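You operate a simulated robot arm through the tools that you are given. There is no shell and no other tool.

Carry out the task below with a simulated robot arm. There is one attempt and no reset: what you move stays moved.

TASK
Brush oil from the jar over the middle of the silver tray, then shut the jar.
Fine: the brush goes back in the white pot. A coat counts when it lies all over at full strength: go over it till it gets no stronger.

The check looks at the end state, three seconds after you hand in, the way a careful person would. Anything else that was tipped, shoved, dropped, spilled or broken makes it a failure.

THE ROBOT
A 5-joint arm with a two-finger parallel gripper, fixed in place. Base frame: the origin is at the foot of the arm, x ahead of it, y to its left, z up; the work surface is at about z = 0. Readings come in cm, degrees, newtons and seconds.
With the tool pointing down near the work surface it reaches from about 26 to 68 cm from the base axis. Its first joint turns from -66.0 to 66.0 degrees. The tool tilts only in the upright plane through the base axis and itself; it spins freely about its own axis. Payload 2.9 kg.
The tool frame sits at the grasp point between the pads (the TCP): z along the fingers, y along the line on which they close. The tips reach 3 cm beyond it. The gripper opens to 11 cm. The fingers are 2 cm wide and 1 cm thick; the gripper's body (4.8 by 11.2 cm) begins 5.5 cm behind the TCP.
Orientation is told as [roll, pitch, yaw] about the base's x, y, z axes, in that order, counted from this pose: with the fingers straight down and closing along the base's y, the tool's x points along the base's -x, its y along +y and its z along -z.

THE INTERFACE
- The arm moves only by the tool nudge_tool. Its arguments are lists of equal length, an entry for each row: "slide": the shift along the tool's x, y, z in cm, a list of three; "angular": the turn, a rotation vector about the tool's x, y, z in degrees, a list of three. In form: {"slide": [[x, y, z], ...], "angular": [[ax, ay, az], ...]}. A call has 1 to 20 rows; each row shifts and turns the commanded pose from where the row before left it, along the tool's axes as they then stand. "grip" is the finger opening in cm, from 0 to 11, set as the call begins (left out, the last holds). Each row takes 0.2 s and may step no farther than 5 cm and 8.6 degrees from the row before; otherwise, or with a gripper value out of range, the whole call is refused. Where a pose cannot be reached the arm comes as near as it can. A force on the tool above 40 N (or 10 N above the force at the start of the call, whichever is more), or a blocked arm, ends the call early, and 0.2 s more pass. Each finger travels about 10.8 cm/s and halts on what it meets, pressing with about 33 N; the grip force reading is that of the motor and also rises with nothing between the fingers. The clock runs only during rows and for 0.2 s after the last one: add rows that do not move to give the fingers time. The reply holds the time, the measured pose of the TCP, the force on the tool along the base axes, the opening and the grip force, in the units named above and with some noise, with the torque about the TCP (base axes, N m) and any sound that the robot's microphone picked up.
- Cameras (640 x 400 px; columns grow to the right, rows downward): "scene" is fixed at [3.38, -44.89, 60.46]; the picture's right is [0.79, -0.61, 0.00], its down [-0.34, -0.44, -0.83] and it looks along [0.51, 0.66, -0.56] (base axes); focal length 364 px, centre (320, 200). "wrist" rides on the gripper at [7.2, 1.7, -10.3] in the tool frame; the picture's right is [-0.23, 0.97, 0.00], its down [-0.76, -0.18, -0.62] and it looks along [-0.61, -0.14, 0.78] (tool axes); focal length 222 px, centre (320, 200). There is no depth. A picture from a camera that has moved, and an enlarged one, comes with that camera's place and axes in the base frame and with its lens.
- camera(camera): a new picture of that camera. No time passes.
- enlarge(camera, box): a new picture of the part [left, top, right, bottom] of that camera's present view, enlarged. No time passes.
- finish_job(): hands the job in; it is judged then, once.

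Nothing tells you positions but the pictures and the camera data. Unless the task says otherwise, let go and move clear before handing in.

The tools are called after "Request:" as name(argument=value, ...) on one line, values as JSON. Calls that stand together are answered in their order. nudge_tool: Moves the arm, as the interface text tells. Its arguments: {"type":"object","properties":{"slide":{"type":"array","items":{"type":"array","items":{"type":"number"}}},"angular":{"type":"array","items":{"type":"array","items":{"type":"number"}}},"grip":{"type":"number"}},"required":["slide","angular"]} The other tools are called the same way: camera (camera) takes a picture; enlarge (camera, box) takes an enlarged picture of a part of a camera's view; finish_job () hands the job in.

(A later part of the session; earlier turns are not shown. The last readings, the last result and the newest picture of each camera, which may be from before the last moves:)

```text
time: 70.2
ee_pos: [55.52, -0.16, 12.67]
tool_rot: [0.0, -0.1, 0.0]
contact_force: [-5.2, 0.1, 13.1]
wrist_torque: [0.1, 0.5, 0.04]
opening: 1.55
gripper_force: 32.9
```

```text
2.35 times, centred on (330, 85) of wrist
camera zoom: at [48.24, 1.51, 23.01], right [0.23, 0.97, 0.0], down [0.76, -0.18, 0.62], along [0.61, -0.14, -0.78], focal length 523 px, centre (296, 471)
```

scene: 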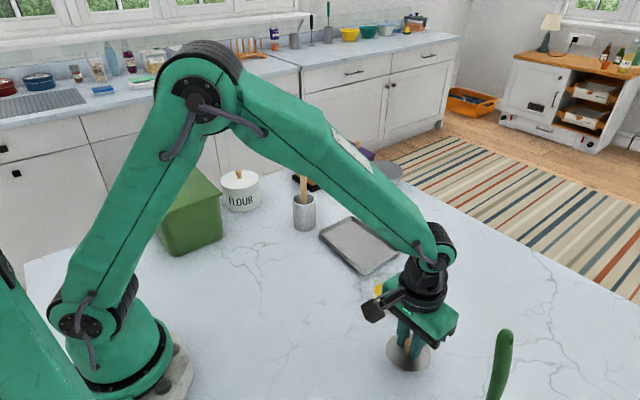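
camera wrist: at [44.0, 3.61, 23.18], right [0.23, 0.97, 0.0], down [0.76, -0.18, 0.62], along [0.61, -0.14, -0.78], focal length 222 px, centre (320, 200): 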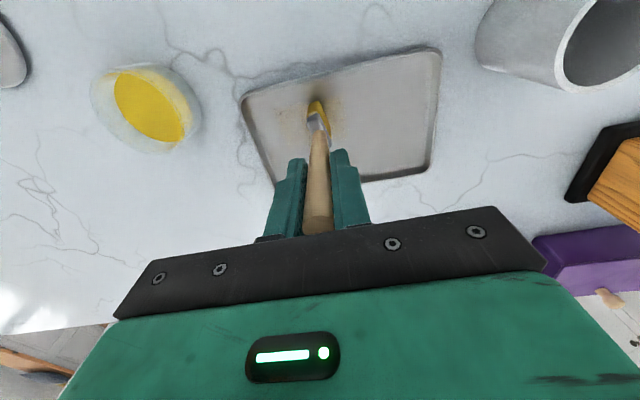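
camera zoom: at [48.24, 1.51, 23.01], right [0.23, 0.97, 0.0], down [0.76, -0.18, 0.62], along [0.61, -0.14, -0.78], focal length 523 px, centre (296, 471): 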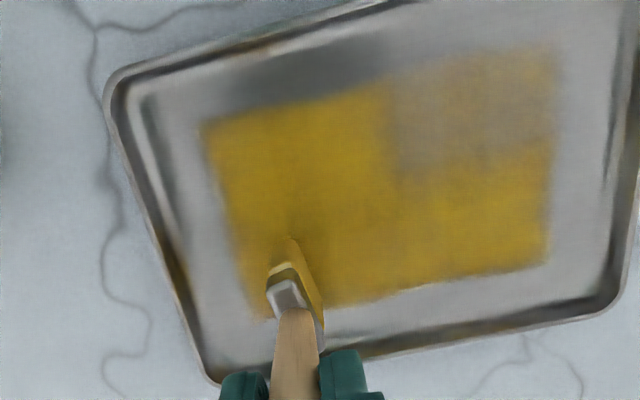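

The low-y half looks well covered now. Next the near row, x ≈ 50–53.5 for y 4–10.

Request:
nudge_tool(slide=[[0.7, 0.7, 0], [0.7, 0.7, 0], [0.7, 0.7, 0], [0.7, 0.7, -0.01], [0.7, 0.7, -0.01], [0.7, 0.6, -0.01], [0, 0.6, -0.005], [0, 0.6, -0.005], [0, 0.6, -0.005], [0, 0.6, -0.005], [0, 0.6, -0.005], [0, 0.6, -0.005], [0, 0.6, -0.005], [0, 0.6, -0.005], [0, 0.6, -0.005]], angular=[[0, 0, 0], [0, 0, 0], [0, 0, 0], [0, 0, 0], [0, 0, 0], [0, 0, 0], [0, 0, 0], [0, 0, 0], [0, 0, 0], [0, 0, 0], [0, 0, 0], [0, 0, 0], [0, 0, 0], [0, 0, 0], [0, 0, 0]])

Request:
enlarge(camera="scene", box=[310, 200, 410, 280])

Request:
enlarge(camera="wrist", box=[150, 0, 410, 170])

```text
time: 73.4
ee_pos: [51.29, 9.27, 12.77]
tool_rot: [0.0, 0.0, -0.1]
contact_force: [-0.5, -0.9, -0.2]
wrist_torque: [-0.03, 0.02, 0.0]
opening: 1.54
gripper_force: 32.7
```

```text
5.00 times, centred on (360, 240) of scene
camera zoom: at [3.38, -44.89, 60.46], right [0.79, -0.61, 0.0], down [-0.34, -0.44, -0.83], along [0.51, 0.66, -0.56], focal length 1819 px, centre (120, 0)
```

zoom: 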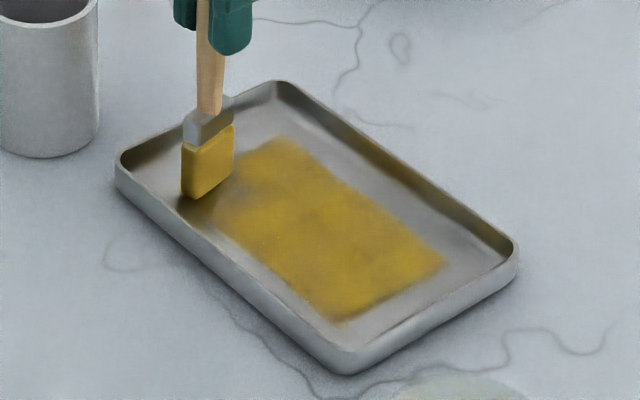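

```text
2.35 times, centred on (280, 85) of wrist
camera zoom: at [44.07, 11.0, 23.16], right [0.23, 0.97, 0.0], down [0.76, -0.18, 0.62], along [0.61, -0.14, -0.78], focal length 523 px, centre (414, 471)
```

zoom: 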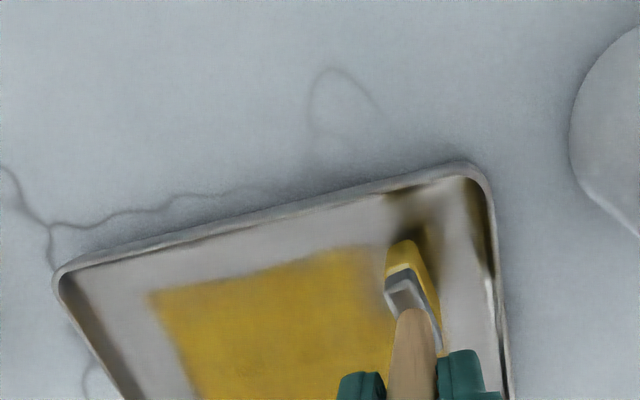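

Contact faded at the end of this lane. Lowering a little and sweeping this corner back and forth.

Request:
nudge_tool(slide=[[0.3, 0.3, 0.07], [0, 0, 0.03], [0, -0.6, 0], [0, -0.6, 0], [0, -0.6, 0], [0, -0.6, 0], [0, -0.6, 0], [0, -0.6, 0], [0, -0.6, 0], [0, -0.6, 0], [0, -0.6, 0], [-0.7, 0, 0], [-0.7, 0, 0]], angular=[[0, 0, 0], [0, 0, 0], [0, 0, 0], [0, 0, 0], [0, 0, 0], [0, 0, 0], [0, 0, 0], [0, 0, 0], [0, 0, 0], [0, 0, 0], [0, 0, 0], [0, 0, 0], [0, 0, 0]])

Request:
enlarge(camera="scene", box=[310, 200, 410, 280])

```text
time: 76.2
ee_pos: [52.51, 4.1, 12.67]
tool_rot: [0.0, 0.0, 0.0]
contact_force: [0.3, 0.1, -0.4]
wrist_torque: [0.01, -0.03, 0.0]
opening: 1.52
gripper_force: 33.0
```

```text
5.00 times, centred on (360, 240) of scene
camera zoom: at [3.38, -44.89, 60.46], right [0.79, -0.61, 0.0], down [-0.34, -0.44, -0.83], along [0.51, 0.66, -0.56], focal length 1819 px, centre (120, 0)
```

zoom: 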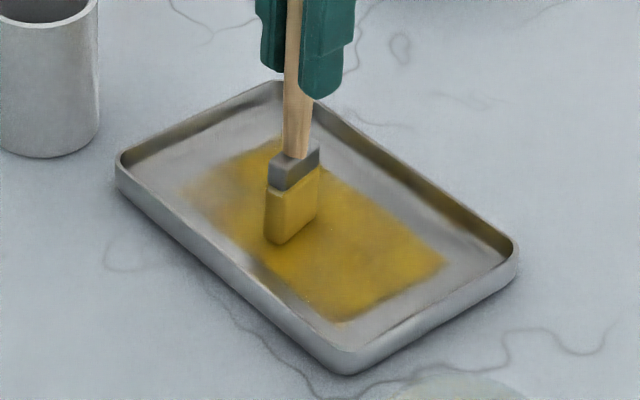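

The brush is nearly spent and contact is light. I'll lift clear and view the coat before re-dipping.

Request:
nudge_tool(slide=[[0, 0, -2], [0, 0, -3], [0, 0, -3.5], [0, 0, 0]], angular=[[0, 0, 0], [0, 0, 0], [0, 0, 0], [0, 0, 0]])

Request:
enlarge(camera="scene", box=[310, 180, 410, 280])

Request:
enlarge(camera="wrist", box=[200, 20, 440, 180])

```text
time: 77.2
ee_pos: [52.45, 4.09, 21.02]
tool_rot: [-0.1, 0.0, 0.0]
contact_force: [0.7, -0.6, -0.5]
wrist_torque: [0.05, 0.01, 0.0]
opening: 1.53
gripper_force: 33.0
```

```text
4.00 times, centred on (360, 230) of scene
camera zoom: at [3.38, -44.89, 60.46], right [0.79, -0.61, 0.0], down [-0.34, -0.44, -0.83], along [0.51, 0.66, -0.56], focal length 1455 px, centre (160, 80)
```

zoom: 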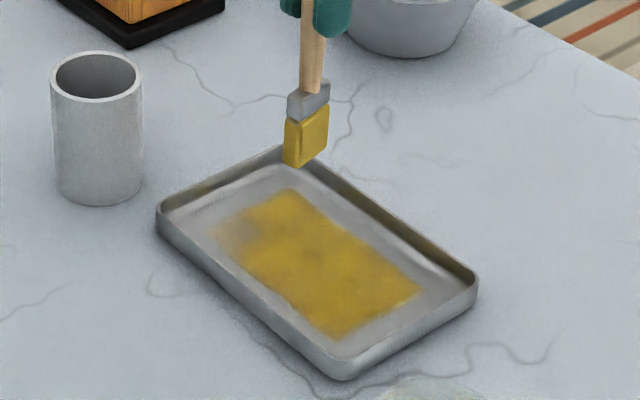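

```text
2.50 times, centred on (320, 100) of wrist
camera zoom: at [45.18, 5.75, 31.45], right [0.23, 0.97, 0.0], down [0.76, -0.18, 0.62], along [0.61, -0.14, -0.78], focal length 555 px, centre (320, 450)
```

zoom: 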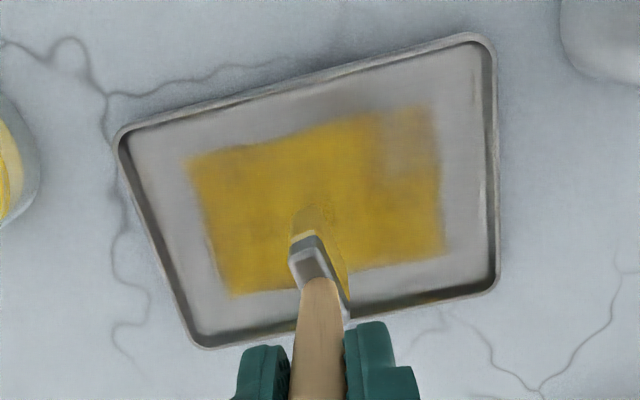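

The coated zone is a neat rectangle; only the corner near (51, 8.5) is weak and the rest a little mottled. The bristles are paler, so I'll re-dip in the jar.

Request:
nudge_tool(slide=[[1.3, -4.17, 0], [1.3, -4.17, 0], [1.3, -4.17, 0], [1.3, -4.17, 0], [0, 0, 0], [0, 0, 2.5], [0, 0, 2.5], [0, 0, 0]], angular=[[0, 0, 0], [0, 0, 0], [0, 0, 0], [0, 0, 0], [0, 0, 0], [0, 0, 0], [0, 0, 0], [0, 0, 0]])

Request:
enlarge(camera="scene", box=[350, 240, 430, 320])

Request:
enlarge(camera="wrist", box=[240, 40, 400, 160])

```text
time: 79.0
ee_pos: [47.24, -12.44, 15.97]
tool_rot: [0.0, 0.0, 0.0]
contact_force: [-0.5, 0.1, -0.7]
wrist_torque: [0.01, 0.01, -0.01]
opening: 1.56
gripper_force: 33.1
```

```text
5.00 times, centred on (390, 280) of scene
camera zoom: at [3.38, -44.89, 60.46], right [0.79, -0.61, 0.0], down [-0.34, -0.44, -0.83], along [0.51, 0.66, -0.56], focal length 1819 px, centre (-30, -200)
```

zoom: 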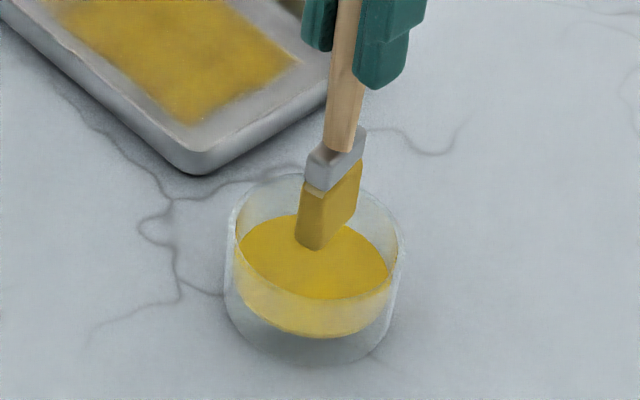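

```text
3.33 times, centred on (320, 100) of wrist
camera zoom: at [40.04, -10.81, 26.45], right [0.23, 0.97, 0.0], down [0.76, -0.18, 0.62], along [0.61, -0.14, -0.78], focal length 740 px, centre (320, 533)
```

zoom: 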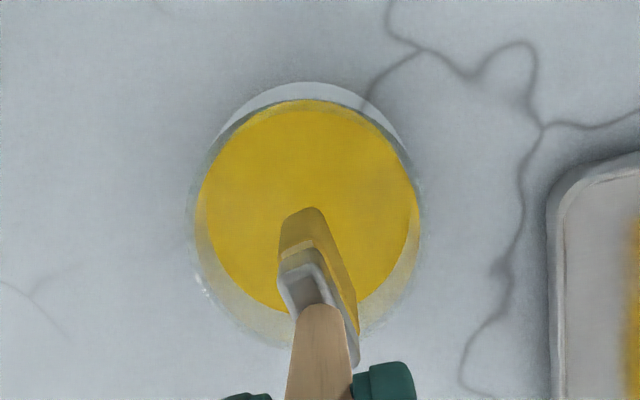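

Well aligned in the jar. Dipping again until light contact.

Request:
nudge_tool(slide=[[0, 0, 0.8], [0, 0, 0.6], [0, 0, 0.3], [0, 0, 0.2], [0, 0, 0], [0, 0, 0]], angular=[[0, 0, 0], [0, 0, 0], [0, 0, 0], [0, 0, 0], [0, 0, 0], [0, 0, 0]])

Request:
enlarge(camera="scene", box=[350, 240, 430, 320])

```text
time: 80.4
ee_pos: [47.22, -12.48, 14.12]
tool_rot: [0.0, 0.0, 0.0]
contact_force: [0.7, -0.1, 0.4]
wrist_torque: [0.01, -0.01, -0.02]
opening: 1.52
gripper_force: 33.2
```

```text
5.00 times, centred on (390, 280) of scene
camera zoom: at [3.38, -44.89, 60.46], right [0.79, -0.61, 0.0], down [-0.34, -0.44, -0.83], along [0.51, 0.66, -0.56], focal length 1819 px, centre (-30, -200)
```

zoom: 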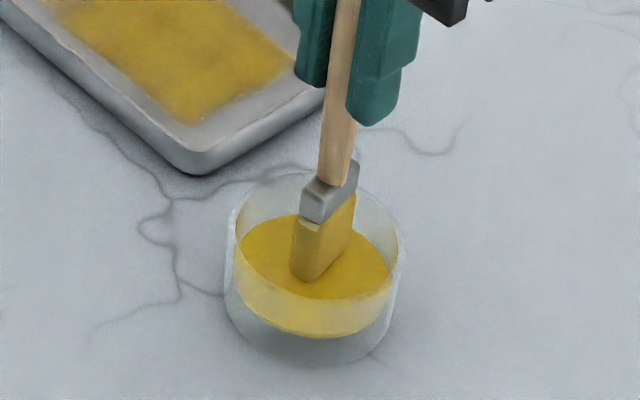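

Request:
nudge_tool(slide=[[0, 0, 0.2], [0, 0, 0.1], [0, 0, 0], [0, 0, 0]], angular=[[0, 0, 0], [0, 0, 0], [0, 0, 0], [0, 0, 0]])

Request:
enlarge(camera="scene", box=[350, 240, 430, 320])

```text
time: 81.4
ee_pos: [47.36, -12.35, 14.07]
tool_rot: [0.0, 0.0, 0.0]
contact_force: [0.2, 1.1, -0.5]
wrist_torque: [0.0, 0.0, 0.03]
opening: 1.52
gripper_force: 32.9
```

```text
5.00 times, centred on (390, 280) of scene
camera zoom: at [3.38, -44.89, 60.46], right [0.79, -0.61, 0.0], down [-0.34, -0.44, -0.83], along [0.51, 0.66, -0.56], focal length 1819 px, centre (-30, -200)
```

zoom: 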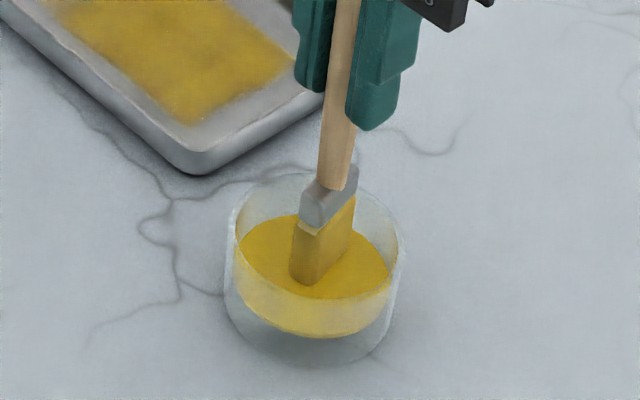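

No contact yet; going down another couple of millimetres.

Request:
nudge_tool(slide=[[0, 0, 0.2], [0, 0, 0], [0, 0, 0]], angular=[[0, 0, 0], [0, 0, 0], [0, 0, 0]])

Request:
enlarge(camera="scene", box=[350, 240, 430, 320])

```text
time: 82.2
ee_pos: [47.35, -12.5, 13.79]
tool_rot: [0.0, -0.2, 0.1]
contact_force: [-2.0, -0.5, 11.8]
wrist_torque: [0.12, 0.26, 0.02]
opening: 1.53
gripper_force: 32.4
```

```text
5.00 times, centred on (390, 280) of scene
camera zoom: at [3.37, -44.89, 60.46], right [0.79, -0.61, 0.0], down [-0.34, -0.44, -0.83], along [0.51, 0.66, -0.56], focal length 1819 px, centre (-30, -200)
```

zoom: 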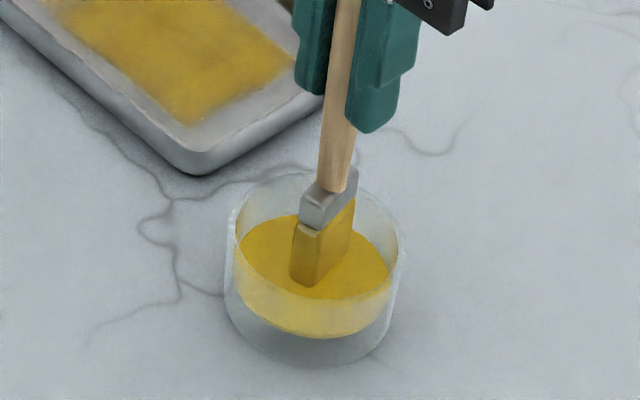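

Brush recharged (contact 12 N). Lifting and moving to the weak corner near (51.2, 9).

Request:
nudge_tool(slide=[[0, 0, 0], [0, 0, -2], [0, 0, -2.5], [0, 0, -2.5], [-0.77, 4.25, 0], [-0.77, 4.25, 0], [-0.77, 4.25, 0], [-0.77, 4.25, 0], [-0.77, 4.25, 0], [0, 0, 0], [0, 0, 3], [0, 0, 3], [0, 0, 1.3], [0, 0, 0]], angular=[[0, 0, 0], [0, 0, 0], [0, 0, 0], [0, 0, 0], [0, 0, 0], [0, 0, 0], [0, 0, 0], [0, 0, 0], [0, 0, 0], [0, 0, 0], [0, 0, 0], [0, 0, 0], [0, 0, 0], [0, 0, 0]])

Request:
enlarge(camera="scene", box=[310, 200, 410, 280])

```text
time: 85.2
ee_pos: [51.11, 8.79, 13.45]
tool_rot: [0.0, -0.1, 0.0]
contact_force: [0.4, 0.2, 0.1]
wrist_torque: [0.01, -0.02, 0.01]
opening: 1.53
gripper_force: 33.3
```

```text
5.00 times, centred on (360, 240) of scene
camera zoom: at [3.38, -44.89, 60.46], right [0.79, -0.61, 0.0], down [-0.34, -0.44, -0.83], along [0.51, 0.66, -0.56], focal length 1819 px, centre (120, 0)
```

zoom: 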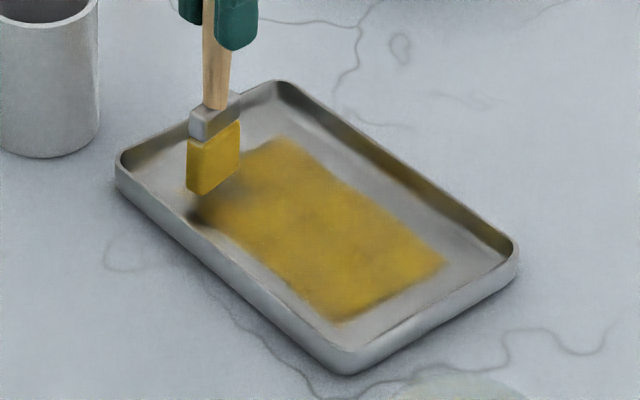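

Request:
nudge_tool(slide=[[0, 0, 0.4], [0, 0, 0.25], [0, 0, 0]], angular=[[0, 0, 0], [0, 0, 0], [0, 0, 0]])

Request:
nudge_tool(slide=[[0, 0, 0.15], [0, 0, 0]], angular=[[0, 0, 0], [0, 0, 0]])

```text
time: 86.0
ee_pos: [51.09, 8.74, 12.81]
tool_rot: [0.0, 0.0, 0.0]
contact_force: [0.3, 0.0, -0.8]
wrist_torque: [0.01, 0.0, -0.03]
opening: 1.53
gripper_force: 33.0
```

```text
time: 86.6
ee_pos: [51.01, 8.78, 12.63]
tool_rot: [0.0, -0.1, 0.0]
contact_force: [-0.5, -0.9, -0.2]
wrist_torque: [0.02, 0.04, 0.03]
opening: 1.51
gripper_force: 33.0
```

The brush is within a couple of millimetres of the tray floor at the weak corner. Continuing down in small steps.

Request:
nudge_tool(slide=[[0, 0, 0.12], [0, 0, 0]], angular=[[0, 0, 0], [0, 0, 0]])

Request:
nudge_tool(slide=[[0, 0, 0.1], [0, 0, 0]], angular=[[0, 0, 0], [0, 0, 0]])

```text
time: 87.2
ee_pos: [51.06, 8.74, 12.59]
tool_rot: [0.0, -0.2, 0.0]
contact_force: [-1.7, -0.9, 7.8]
wrist_torque: [-0.07, 0.16, 0.01]
opening: 1.53
gripper_force: 32.5
```

```text
time: 87.8
ee_pos: [51.17, 8.82, 12.63]
tool_rot: [0.0, -0.1, 0.0]
contact_force: [-4.3, -1.9, 14.9]
wrist_torque: [-0.18, 0.43, 0.01]
opening: 1.53
gripper_force: 33.3
```

Good contact (15 N). Running a full lane at x ≈ 51 from y 9.5 down to -1.5.

Request:
nudge_tool(slide=[[0, 0.7, 0], [0, -0.6, 0], [0, -0.6, 0.005], [0, -0.6, 0.005], [0, -0.6, 0.005], [0, -0.6, 0.005], [0, -0.6, 0.005], [0, -0.6, 0.005], [0, -0.6, 0.005], [0, -0.6, 0.005], [0, -0.6, 0.005], [0, -0.6, 0.005], [0, -0.6, 0.005], [0, -0.6, 0.005], [0, -0.6, 0.005], [0, -0.6, 0.005], [0, -0.6, 0.005], [0, -0.6, 0.005], [0, -0.6, 0.005]], angular=[[0, 0, 0], [0, 0, 0], [0, 0, 0], [0, 0, 0], [0, 0, 0], [0, 0, 0], [0, 0, 0], [0, 0, 0], [0, 0, 0], [0, 0, 0], [0, 0, 0], [0, 0, 0], [0, 0, 0], [0, 0, 0], [0, 0, 0], [0, 0, 0], [0, 0, 0], [0, 0, 0], [0, 0, 0]])

Request:
enlarge(camera="scene", box=[310, 200, 410, 280])

Request:
enlarge(camera="wrist", box=[200, 20, 460, 190])

```text
time: 91.8
ee_pos: [51.32, -1.42, 12.51]
tool_rot: [0.0, -0.3, 0.0]
contact_force: [-0.8, 10.7, 30.3]
wrist_torque: [1.23, 0.07, -0.02]
opening: 1.55
gripper_force: 33.1
```

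```text
5.00 times, centred on (360, 240) of scene
camera zoom: at [3.36, -44.89, 60.46], right [0.79, -0.61, 0.0], down [-0.34, -0.44, -0.83], along [0.51, 0.66, -0.56], focal length 1819 px, centre (120, 0)
```

zoom: 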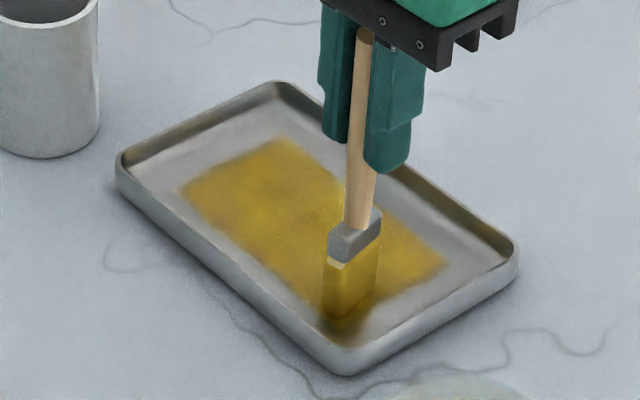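

```text
2.35 times, centred on (330, 105) of wrist
camera zoom: at [43.91, 0.35, 22.87], right [0.23, 0.97, 0.0], down [0.76, -0.18, 0.63], along [0.61, -0.14, -0.78], focal length 523 px, centre (296, 424)
```

zoom: 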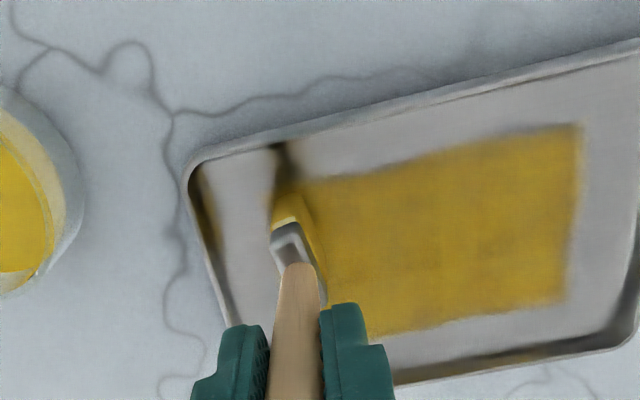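

The near row now looks full. Pressure rose to 30 N, so I'll ease off and go over the next lane (x ≈ 52.7) toward +y.

Request:
nudge_tool(slide=[[0, 0, -0.15], [-0.7, 0, 0], [-0.7, 0, 0], [0, 0.7, 0], [0, 0.7, 0], [0, 0.7, 0], [0, 0.7, 0], [0, 0.7, -0.005], [0, 0.7, -0.005], [0, 0.7, -0.005], [0, 0.7, -0.005], [0, 0.7, -0.005], [0, 0.7, -0.005], [0, 0.7, -0.005], [0, 0.7, -0.005], [0, 0.7, -0.005], [0, 0.7, -0.005], [0, 0.7, -0.005], [0, 0.7, -0.005]], angular=[[0, 0, 0], [0, 0, 0], [0, 0, 0], [0, 0, 0], [0, 0, 0], [0, 0, 0], [0, 0, 0], [0, 0, 0], [0, 0, 0], [0, 0, 0], [0, 0, 0], [0, 0, 0], [0, 0, 0], [0, 0, 0], [0, 0, 0], [0, 0, 0], [0, 0, 0], [0, 0, 0], [0, 0, 0]])

Request:
enlarge(camera="scene", box=[310, 200, 410, 280])

```text
time: 95.8
ee_pos: [52.5, 9.97, 12.54]
tool_rot: [0.1, 0.0, 0.0]
contact_force: [-0.2, 0.0, 0.1]
wrist_torque: [-0.03, 0.01, 0.02]
opening: 1.52
gripper_force: 33.2
```

```text
5.00 times, centred on (360, 240) of scene
camera zoom: at [3.38, -44.89, 60.46], right [0.79, -0.61, 0.0], down [-0.34, -0.44, -0.83], along [0.51, 0.66, -0.56], focal length 1819 px, centre (120, 0)
```

zoom: 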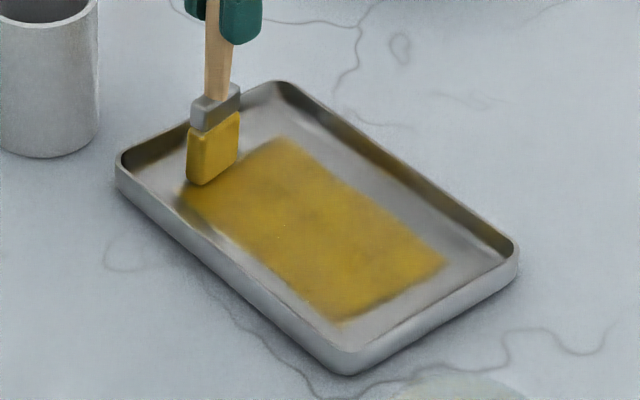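

The coat is nearly uniform; contact faded at the far end. Touching down again and doing the x ≈ 54 lane toward -y in two halves.

Request:
nudge_tool(slide=[[-0.7, -0.3, 0.05], [-0.8, 0, 0.05], [0, 0, 0.03], [0, 0, 0]], angular=[[0, 0, 0], [0, 0, 0], [0, 0, 0], [0, 0, 0]])

```text
time: 96.8
ee_pos: [53.89, 9.66, 12.36]
tool_rot: [0.0, 0.0, 0.0]
contact_force: [-0.7, 0.3, 0.1]
wrist_torque: [-0.01, 0.05, 0.0]
opening: 1.53
gripper_force: 33.2
```

Request:
nudge_tool(slide=[[0, 0, 0.1], [0, 0, 0]], angular=[[0, 0, 0], [0, 0, 0]])

Request:
enlarge(camera="scene", box=[310, 180, 410, 260])

```text
time: 97.4
ee_pos: [54.05, 9.7, 12.3]
tool_rot: [0.0, -0.2, 0.0]
contact_force: [-0.3, 1.0, 3.9]
wrist_torque: [0.08, 0.07, -0.01]
opening: 1.51
gripper_force: 32.9
```

```text
5.00 times, centred on (360, 220) of scene
camera zoom: at [3.38, -44.89, 60.46], right [0.79, -0.61, 0.0], down [-0.34, -0.44, -0.83], along [0.51, 0.66, -0.56], focal length 1819 px, centre (120, 100)
```

zoom: 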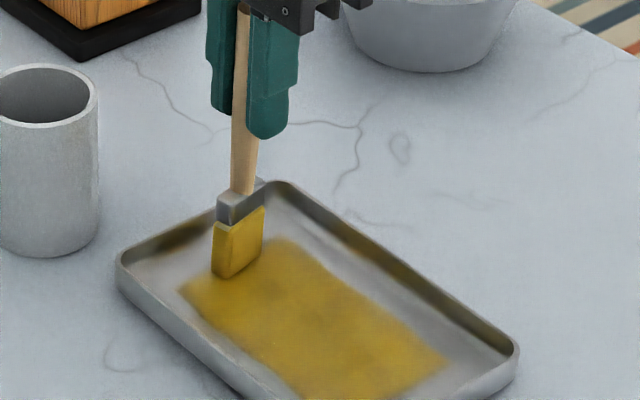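

Light contact (4 N). Stroking down this lane.

Request:
nudge_tool(slide=[[0, 0, 0.04], [0, -0.7, 0], [0, -0.7, 0], [0, -0.7, 0], [0, -0.7, 0], [0, -0.7, 0], [0, -0.7, 0], [0, -0.7, 0], [0, -0.7, 0]], angular=[[0, 0, 0], [0, 0, 0], [0, 0, 0], [0, 0, 0], [0, 0, 0], [0, 0, 0], [0, 0, 0], [0, 0, 0], [0, 0, 0]])

Request:
nudge_tool(slide=[[0, -0.7, 0], [0, -0.7, 0], [0, -0.7, 0], [0, -0.7, 0], [0, -0.7, 0], [0, -0.7, 0], [0, -0.7, 0], [0, -0.7, 0]], angular=[[0, 0, 0], [0, 0, 0], [0, 0, 0], [0, 0, 0], [0, 0, 0], [0, 0, 0], [0, 0, 0], [0, 0, 0]])

Request:
enlarge(camera="scene", box=[310, 200, 410, 280])

Request:
enlarge(camera="wrist", box=[200, 20, 460, 190])

```text
time: 99.4
ee_pos: [54.0, 3.94, 12.41]
tool_rot: [-0.1, -0.1, 0.0]
contact_force: [0.7, 6.4, 17.9]
wrist_torque: [0.74, -0.32, 0.04]
opening: 1.52
gripper_force: 32.9
```

```text
time: 101.2
ee_pos: [54.16, -1.61, 12.22]
tool_rot: [0.1, -0.1, 0.1]
contact_force: [-1.2, 5.9, 18.6]
wrist_torque: [0.8, -0.19, 0.1]
opening: 1.54
gripper_force: 32.7
```

```text
5.00 times, centred on (360, 240) of scene
camera zoom: at [3.37, -44.89, 60.46], right [0.79, -0.61, 0.0], down [-0.34, -0.44, -0.83], along [0.51, 0.66, -0.56], focal length 1819 px, centre (120, 0)
```

zoom: 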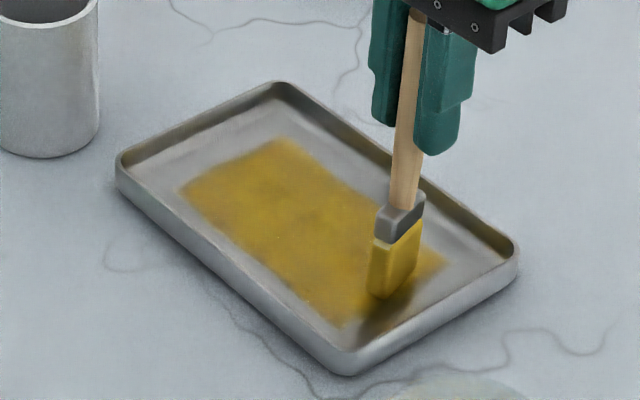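

```text
2.35 times, centred on (330, 105) of wrist
camera zoom: at [46.78, 0.04, 22.68], right [0.23, 0.97, 0.0], down [0.76, -0.18, 0.62], along [0.61, -0.14, -0.78], focal length 523 px, centre (296, 424)
```

zoom: 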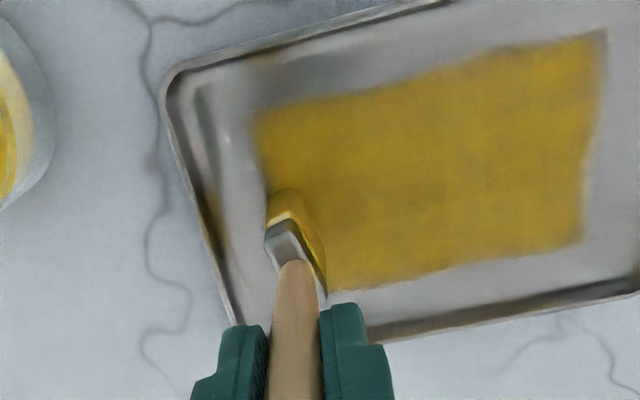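

Nearly uniform now. Doing the far lane (x ≈ 55.9) toward +y.

Request:
nudge_tool(slide=[[0, 0, -0.04], [-0.6, 0, 0], [-0.6, 0, 0], [-0.6, 0, 0], [0, 0.7, 0], [0, 0.7, 0], [0, 0.7, 0], [0, 0.7, 0], [0, 0.7, 0], [0, 0.7, 0], [0, 0.7, 0], [0, 0.7, 0]], angular=[[0, 0, 0], [0, 0, 0], [0, 0, 0], [0, 0, 0], [0, 0, 0], [0, 0, 0], [0, 0, 0], [0, 0, 0], [0, 0, 0], [0, 0, 0], [0, 0, 0], [0, 0, 0]])

Request:
nudge_tool(slide=[[0, 0.7, 0], [0, 0.7, 0], [0, 0.7, 0], [0, 0.7, 0], [0, 0.7, 0], [0, 0.7, 0], [0, 0.7, 0], [0, 0.7, 0]], angular=[[0, 0, 0], [0, 0, 0], [0, 0, 0], [0, 0, 0], [0, 0, 0], [0, 0, 0], [0, 0, 0], [0, 0, 0]])

Request:
enlarge(camera="wrist", box=[150, 0, 410, 170])

```text
time: 103.8
ee_pos: [55.78, 4.13, 12.25]
tool_rot: [0.0, -0.1, 0.0]
contact_force: [0.4, -3.1, 6.2]
wrist_torque: [-0.29, -0.14, 0.0]
opening: 1.5
gripper_force: 32.7
```

```text
time: 105.6
ee_pos: [56.02, 9.71, 12.23]
tool_rot: [-0.1, 0.0, -0.1]
contact_force: [-0.3, -0.5, 0.9]
wrist_torque: [-0.03, -0.02, 0.03]
opening: 1.55
gripper_force: 33.0
```

```text
2.35 times, centred on (280, 85) of wrist
camera zoom: at [48.53, 11.37, 22.71], right [0.23, 0.97, 0.0], down [0.76, -0.18, 0.62], along [0.61, -0.14, -0.78], focal length 523 px, centre (414, 471)
```

zoom: 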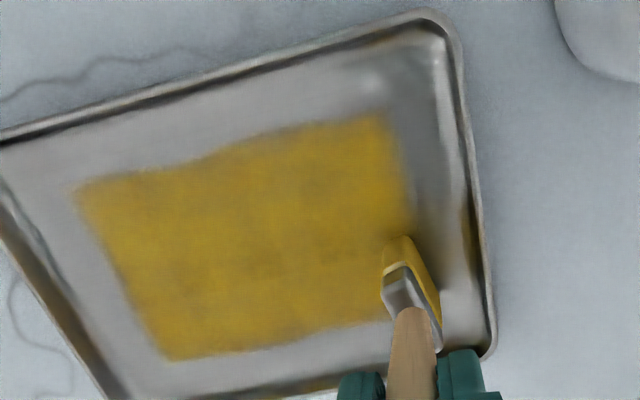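

The whole zone looks covered. I'll lift to take a clear reference picture and then do a further full round to check that it no longer gets stronger.

Request:
nudge_tool(slide=[[0, 0, -2], [0, 0, -3], [0, 0, -4], [0, 0, 0]], angular=[[0, 0, 0], [0, 0, 0], [0, 0, 0], [0, 0, 0]])

Request:
enlarge(camera="scene", box=[310, 200, 410, 280])

Request:
enlarge(camera="wrist", box=[180, 0, 380, 140])

```text
time: 106.6
ee_pos: [55.73, 9.67, 21.23]
tool_rot: [0.0, 0.0, 0.0]
contact_force: [0.9, 0.2, -0.3]
wrist_torque: [0.02, -0.03, -0.02]
opening: 1.52
gripper_force: 33.4
```

```text
5.00 times, centred on (360, 240) of scene
camera zoom: at [3.38, -44.89, 60.46], right [0.79, -0.61, 0.0], down [-0.34, -0.44, -0.83], along [0.51, 0.66, -0.56], focal length 1819 px, centre (120, 0)
```

zoom: 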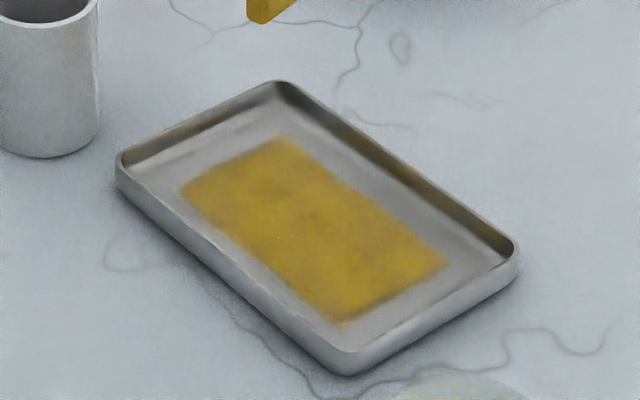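

```text
2.86 times, centred on (280, 70) of wrist
camera zoom: at [48.54, 11.31, 31.63], right [0.23, 0.97, 0.0], down [0.76, -0.18, 0.62], along [0.61, -0.14, -0.78], focal length 635 px, centre (434, 571)
```

zoom: 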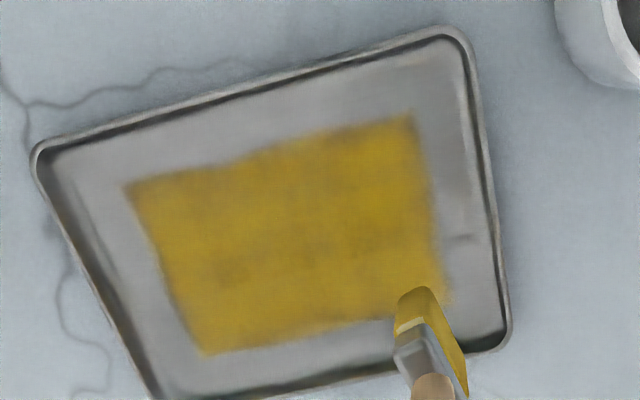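

The coat now reads as an even golden rectangle, x ≈ 50–57, y ≈ -2–10. To be sure it's at full strength I'll re-dip and go over everything once more, then compare.

Request:
nudge_tool(slide=[[1.41, -3.7, 0], [1.41, -3.7, 0], [1.41, -3.7, 0], [1.41, -3.7, 0], [1.41, -3.7, 0], [1.41, -3.7, 0], [0, 0, 0], [0, 0, 2.5], [0, 0, 3], [0, 0, 0]], angular=[[0, 0, 0], [0, 0, 0], [0, 0, 0], [0, 0, 0], [0, 0, 0], [0, 0, 0], [0, 0, 0], [0, 0, 0], [0, 0, 0], [0, 0, 0]])

Request:
enlarge(camera="wrist", box=[240, 40, 400, 160])

Request:
enlarge(camera="scene", box=[350, 240, 430, 320])

```text
time: 108.8
ee_pos: [47.21, -12.36, 15.62]
tool_rot: [0.0, 0.1, 0.0]
contact_force: [0.1, -0.2, -0.1]
wrist_torque: [0.0, 0.03, 0.02]
opening: 1.52
gripper_force: 32.8
```

```text
3.33 times, centred on (320, 100) of wrist
camera zoom: at [40.06, -10.68, 25.99], right [0.23, 0.97, 0.0], down [0.76, -0.18, 0.62], along [0.61, -0.14, -0.78], focal length 740 px, centre (320, 533)
```

zoom: 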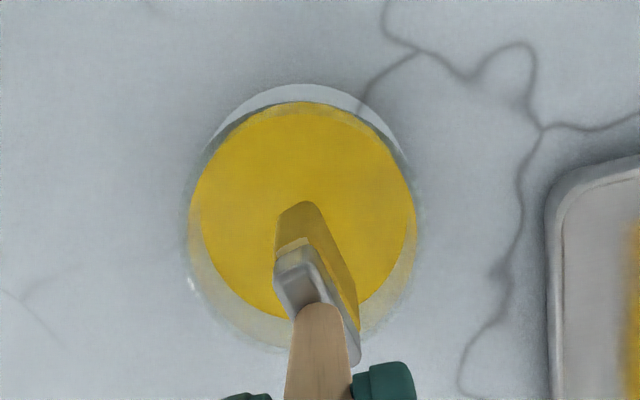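

```text
5.00 times, centred on (390, 280) of scene
camera zoom: at [3.38, -44.89, 60.46], right [0.79, -0.61, 0.0], down [-0.34, -0.44, -0.83], along [0.51, 0.66, -0.56], focal length 1819 px, centre (-30, -200)
```

zoom: 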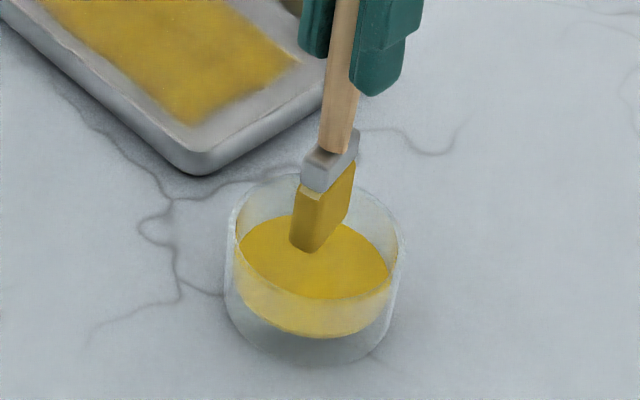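

Aligned inside the jar again. Dipping until light contact.

Request:
nudge_tool(slide=[[0, 0, 0.8], [0, 0, 0.6], [0, 0, 0.4], [0, 0, 0.15], [0, 0, 0]], angular=[[0, 0, 0], [0, 0, 0], [0, 0, 0], [0, 0, 0], [0, 0, 0]])

Request:
nudge_tool(slide=[[0, 0, 0.15], [0, 0, 0]], angular=[[0, 0, 0], [0, 0, 0]])

```text
time: 110.0
ee_pos: [47.25, -12.51, 13.76]
tool_rot: [0.1, -0.1, 0.0]
contact_force: [0.2, -0.4, -0.2]
wrist_torque: [-0.01, 0.05, 0.02]
opening: 1.52
gripper_force: 33.2
```

```text
time: 110.6
ee_pos: [47.39, -12.55, 13.54]
tool_rot: [0.0, 0.0, -0.1]
contact_force: [-0.1, -0.6, 0.1]
wrist_torque: [0.0, 0.0, -0.02]
opening: 1.53
gripper_force: 32.9
```

Request:
nudge_tool(slide=[[0, 0, 0.15], [0, 0, 0]], angular=[[0, 0, 0], [0, 0, 0]])

Request:
enlarge(camera="scene", box=[350, 240, 430, 320])

```text
time: 111.2
ee_pos: [47.31, -12.59, 13.47]
tool_rot: [0.0, -0.1, 0.0]
contact_force: [-0.4, 0.3, -0.1]
wrist_torque: [0.0, 0.02, 0.0]
opening: 1.55
gripper_force: 32.7
```

```text
5.00 times, centred on (390, 280) of scene
camera zoom: at [3.38, -44.89, 60.46], right [0.79, -0.61, 0.0], down [-0.34, -0.44, -0.83], along [0.51, 0.66, -0.56], focal length 1819 px, centre (-30, -200)
```

zoom: 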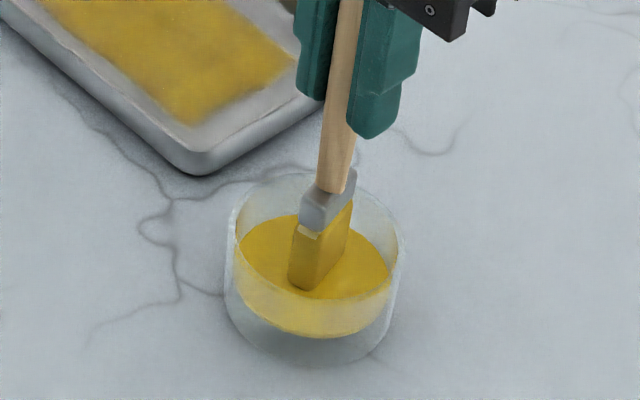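

The bristles look bright and are at the oil surface; one more small step to make sure they load.

Request:
nudge_tool(slide=[[0, 0, 0.12], [0, 0, 0.05], [0, 0, 0]], angular=[[0, 0, 0], [0, 0, 0], [0, 0, 0]])

```text
time: 112.0
ee_pos: [47.49, -12.61, 13.55]
tool_rot: [0.0, -0.1, -0.1]
contact_force: [-2.7, 0.5, 10.6]
wrist_torque: [0.05, 0.11, 0.05]
opening: 1.52
gripper_force: 33.0
```

Loaded (11 N contact). Now back to the tray for a full confirming round, starting at (51, -1.2).

Request:
nudge_tool(slide=[[0, 0, 0], [0, 0, -2], [0, 0, -2.5], [0, 0, -2.5], [-1.2, 3.78, 0], [-1.2, 3.78, 0], [-1.2, 3.78, 0], [0, 0, 0], [0, 0, 3], [0, 0, 3], [0, 0, 1.8], [0, 0, 0]], angular=[[0, 0, 0], [0, 0, 0], [0, 0, 0], [0, 0, 0], [0, 0, 0], [0, 0, 0], [0, 0, 0], [0, 0, 0], [0, 0, 0], [0, 0, 0], [0, 0, 0], [0, 0, 0]])

Request:
enlarge(camera="scene", box=[310, 200, 430, 300])

```text
time: 114.6
ee_pos: [50.87, -1.12, 12.52]
tool_rot: [0.0, 0.0, 0.0]
contact_force: [0.5, -0.3, 0.3]
wrist_torque: [0.03, 0.01, -0.02]
opening: 1.52
gripper_force: 33.1
```

```text
4.00 times, centred on (370, 250) of scene
camera zoom: at [3.38, -44.89, 60.46], right [0.79, -0.61, 0.0], down [-0.34, -0.44, -0.83], along [0.51, 0.66, -0.56], focal length 1455 px, centre (120, 0)
```

zoom: 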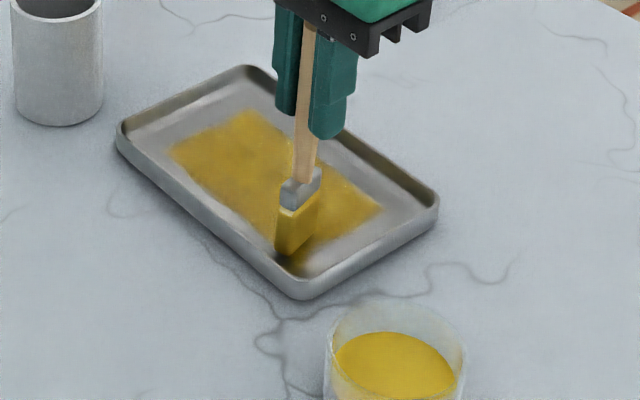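

Request:
nudge_tool(slide=[[0, 0, 0.2], [0, 0, 0]], angular=[[0, 0, 0], [0, 0, 0]])

Request:
nudge_tool(slide=[[0, 0, 0.12], [0, 0, 0]], angular=[[0, 0, 0], [0, 0, 0]])

```text
time: 115.2
ee_pos: [50.87, -1.24, 12.28]
tool_rot: [-0.1, 0.1, -0.1]
contact_force: [0.4, 0.5, 0.1]
wrist_torque: [0.0, 0.03, 0.02]
opening: 1.51
gripper_force: 33.0
```

```text
time: 115.8
ee_pos: [50.97, -1.19, 12.32]
tool_rot: [0.1, 0.0, 0.0]
contact_force: [-1.5, 0.8, 5.1]
wrist_torque: [0.07, 0.12, 0.03]
opening: 1.53
gripper_force: 33.5
```

Contact made. Running lane x ≈ 51 upward to y ≈ 9.7.

Request:
nudge_tool(slide=[[0, -0.4, 0.06], [0, 0.7, 0], [0, 0.7, 0], [0, 0.7, 0], [0, 0.7, 0], [0, 0.7, 0], [0, 0.7, 0], [0, 0.7, 0], [0, 0.7, 0]], angular=[[0, 0, 0], [0, 0, 0], [0, 0, 0], [0, 0, 0], [0, 0, 0], [0, 0, 0], [0, 0, 0], [0, 0, 0], [0, 0, 0]])

Request:
nudge_tool(slide=[[0, 0.7, 0], [0, 0.7, 0], [0, 0.7, 0], [0, 0.7, 0], [0, 0.7, 0], [0, 0.7, 0], [0, 0.7, 0], [0, 0.7, 0]], angular=[[0, 0, 0], [0, 0, 0], [0, 0, 0], [0, 0, 0], [0, 0, 0], [0, 0, 0], [0, 0, 0], [0, 0, 0]])

```text
time: 117.8
ee_pos: [50.94, 4.07, 12.3]
tool_rot: [0.0, -0.1, 0.1]
contact_force: [-0.3, -5.4, 16.3]
wrist_torque: [-0.62, -0.24, -0.08]
opening: 1.53
gripper_force: 33.4
```

```text
time: 119.6
ee_pos: [51.1, 9.63, 12.2]
tool_rot: [0.0, 0.0, -0.1]
contact_force: [-0.8, -7.2, 18.9]
wrist_torque: [-0.75, -0.21, -0.08]
opening: 1.54
gripper_force: 32.7
```

Good steady contact over the whole lane. Shifting to x ≈ 52.7 and coming back, checking force mid-way.

Request:
nudge_tool(slide=[[-0.6, 0, -0.04], [-0.6, 0, 0], [-0.5, 0, 0], [0, -0.7, 0], [0, -0.7, 0], [0, -0.7, 0], [0, -0.7, 0], [0, -0.7, 0], [0, -0.7, 0], [0, -0.7, 0], [0, -0.7, 0]], angular=[[0, 0, 0], [0, 0, 0], [0, 0, 0], [0, 0, 0], [0, 0, 0], [0, 0, 0], [0, 0, 0], [0, 0, 0], [0, 0, 0], [0, 0, 0], [0, 0, 0]])

Request:
nudge_tool(slide=[[0, -0.7, 0], [0, -0.7, 0], [0, -0.7, 0], [0, -0.7, 0], [0, -0.7, 0], [0, -0.7, 0], [0, -0.7, 0], [0, -0.7, 0]], angular=[[0, 0, 0], [0, 0, 0], [0, 0, 0], [0, 0, 0], [0, 0, 0], [0, 0, 0], [0, 0, 0], [0, 0, 0]])

Request:
enlarge(camera="wrist", box=[200, 20, 460, 190])

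```text
time: 122.0
ee_pos: [52.6, 3.94, 12.15]
tool_rot: [0.0, 0.0, 0.0]
contact_force: [0.2, 1.6, 4.1]
wrist_torque: [0.2, -0.05, 0.06]
opening: 1.54
gripper_force: 32.5
```

```text
time: 123.8
ee_pos: [52.69, -1.76, 12.25]
tool_rot: [0.0, 0.0, 0.1]
contact_force: [-0.5, 2.0, 4.2]
wrist_torque: [0.2, -0.06, 0.01]
opening: 1.51
gripper_force: 32.7
```

```text
2.35 times, centred on (330, 105) of wrist
camera zoom: at [45.39, -0.02, 22.63], right [0.23, 0.97, 0.0], down [0.76, -0.18, 0.62], along [0.61, -0.14, -0.78], focal length 523 px, centre (296, 424)
```

zoom: 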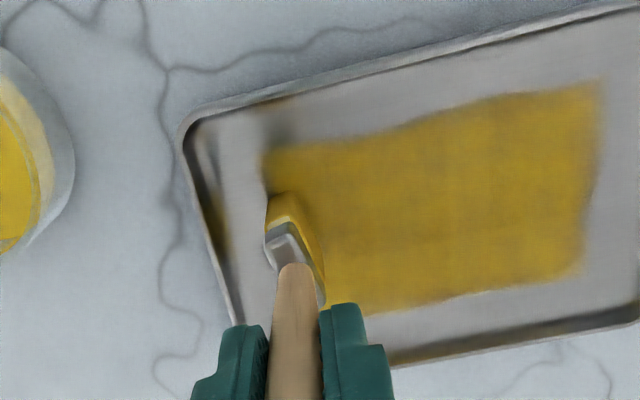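

Contact is light but steady and the film looks even. Continuing with the x ≈ 54.4 lane up.

Request:
nudge_tool(slide=[[-0.6, 0, 0.05], [-0.6, 0, 0], [-0.5, 0, 0], [0, 0.7, 0], [0, 0.7, 0], [0, 0.7, 0], [0, 0.7, 0], [0, 0.7, 0], [0, 0.7, 0], [0, 0.7, 0], [0, 0.7, 0]], angular=[[0, 0, 0], [0, 0, 0], [0, 0, 0], [0, 0, 0], [0, 0, 0], [0, 0, 0], [0, 0, 0], [0, 0, 0], [0, 0, 0], [0, 0, 0], [0, 0, 0]])

Request:
nudge_tool(slide=[[0, 0.7, 0], [0, 0.7, 0], [0, 0.7, 0], [0, 0.7, 0], [0, 0.7, 0], [0, 0.7, 0], [0, 0.7, 0], [0, 0.7, 0]], angular=[[0, 0, 0], [0, 0, 0], [0, 0, 0], [0, 0, 0], [0, 0, 0], [0, 0, 0], [0, 0, 0], [0, 0, 0]])

```text
time: 126.2
ee_pos: [54.4, 4.18, 12.23]
tool_rot: [0.0, 0.0, 0.0]
contact_force: [-0.2, -2.1, 3.3]
wrist_torque: [-0.23, -0.03, -0.03]
opening: 1.51
gripper_force: 33.0
```

```text
time: 128.0
ee_pos: [54.35, 9.54, 12.32]
tool_rot: [0.1, 0.0, 0.0]
contact_force: [0.2, -2.9, 6.7]
wrist_torque: [-0.29, -0.14, -0.06]
opening: 1.53
gripper_force: 32.6
```

Steady. Now the last lane, x ≈ 56.1, coming back down.

Request:
nudge_tool(slide=[[-0.6, 0.2, 0.04], [-0.6, 0, 0], [-0.5, 0, 0.02], [0, -0.7, 0], [0, -0.7, 0], [0, -0.7, 0], [0, -0.7, 0], [0, -0.7, 0], [0, -0.7, 0], [0, -0.7, 0], [0, -0.7, 0]], angular=[[0, 0, 0], [0, 0, 0], [0, 0, 0], [0, 0, 0], [0, 0, 0], [0, 0, 0], [0, 0, 0], [0, 0, 0], [0, 0, 0], [0, 0, 0], [0, 0, 0]])

Request:
nudge_tool(slide=[[0, -0.7, 0], [0, -0.7, 0], [0, -0.7, 0], [0, -0.7, 0], [0, -0.7, 0], [0, -0.7, 0], [0, -0.7, 0], [0, -0.7, 0], [0, -0.3, 0]], angular=[[0, 0, 0], [0, 0, 0], [0, 0, 0], [0, 0, 0], [0, 0, 0], [0, 0, 0], [0, 0, 0], [0, 0, 0], [0, 0, 0]])

Request:
enlarge(camera="wrist", box=[200, 0, 460, 170])

Request:
enlarge(camera="scene", box=[310, 200, 410, 280])

```text
time: 130.4
ee_pos: [55.87, 4.13, 12.26]
tool_rot: [0.0, -0.1, 0.1]
contact_force: [1.1, 6.3, 18.2]
wrist_torque: [0.82, -0.46, 0.07]
opening: 1.54
gripper_force: 32.6
```

```text
time: 132.4
ee_pos: [56.06, -1.74, 12.11]
tool_rot: [0.0, -0.1, 0.0]
contact_force: [-0.4, 7.0, 21.2]
wrist_torque: [0.91, -0.23, 0.1]
opening: 1.55
gripper_force: 32.9
```

```text
2.35 times, centred on (330, 85) of wrist
camera zoom: at [48.83, -0.13, 22.52], right [0.23, 0.97, 0.0], down [0.76, -0.18, 0.62], along [0.61, -0.14, -0.78], focal length 523 px, centre (296, 471)
```

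zoom: 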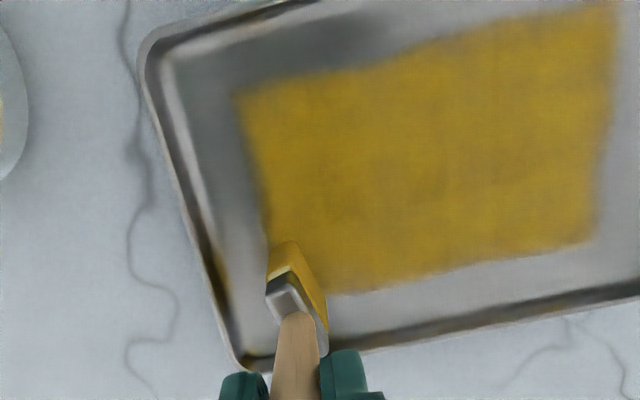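

```text
5.00 times, centred on (360, 240) of scene
camera zoom: at [3.36, -44.89, 60.46], right [0.79, -0.61, 0.0], down [-0.34, -0.44, -0.83], along [0.51, 0.66, -0.56], focal length 1819 px, centre (120, 0)
```

zoom: 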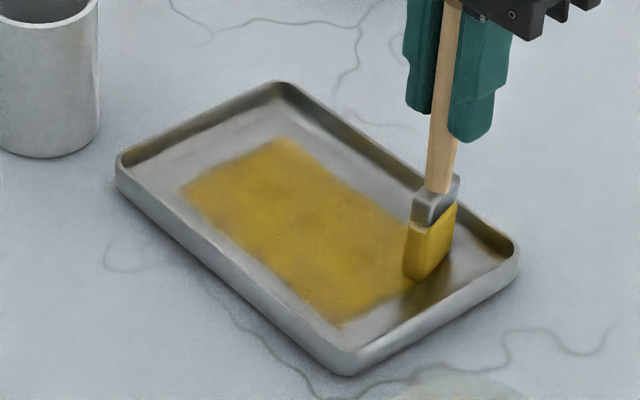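

Even everywhere. I'll finish with a cross-stroke along the low-y edge, then lift and compare with the earlier picture.

Request:
nudge_tool(slide=[[0.4, 0.3, -0.05], [0.6, 0, 0], [0.6, 0, 0], [0.6, 0, 0], [0.6, 0, 0], [0.6, 0, 0], [0.6, 0, 0], [0.6, 0, 0], [0.6, 0, 0], [0, 0.6, 0], [0, 0.6, 0], [0, 0, -2], [0, 0, -3], [0, 0, -4], [0, 0, 0]], angular=[[0, 0, 0], [0, 0, 0], [0, 0, 0], [0, 0, 0], [0, 0, 0], [0, 0, 0], [0, 0, 0], [0, 0, 0], [0, 0, 0], [0, 0, 0], [0, 0, 0], [0, 0, 0], [0, 0, 0], [0, 0, 0], [0, 0, 0]])

Request:
enlarge(camera="scene", box=[310, 200, 410, 280])

Request:
enlarge(camera="wrist", box=[240, 20, 440, 160])

Request:
camera(camera="scene")

```text
time: 135.6
ee_pos: [50.56, -0.37, 21.27]
tool_rot: [0.0, 0.0, 0.0]
contact_force: [-0.1, 0.0, -0.1]
wrist_torque: [-0.03, -0.02, -0.01]
opening: 1.52
gripper_force: 33.0
```

```text
5.00 times, centred on (360, 240) of scene
camera zoom: at [3.38, -44.89, 60.46], right [0.79, -0.61, 0.0], down [-0.34, -0.44, -0.83], along [0.51, 0.66, -0.56], focal length 1819 px, centre (120, 0)
```

zoom: 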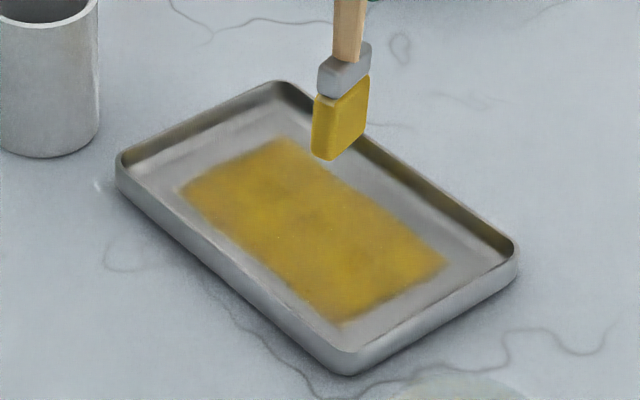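

```text
2.86 times, centred on (340, 90) of wrist
camera zoom: at [43.35, 1.34, 31.73], right [0.23, 0.97, 0.0], down [0.76, -0.18, 0.62], along [0.61, -0.14, -0.78], focal length 635 px, centre (263, 514)
```

zoom: 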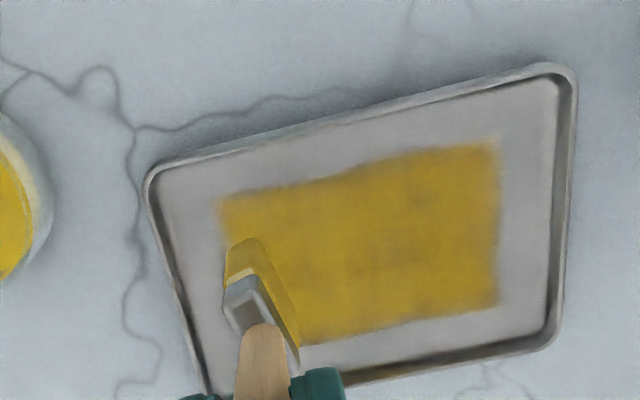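

```text
taken
```

scene: 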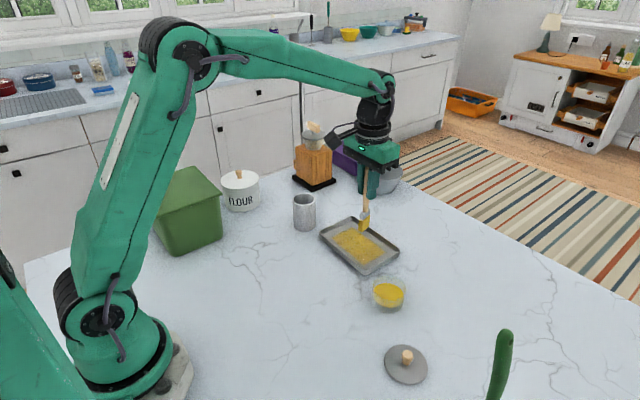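

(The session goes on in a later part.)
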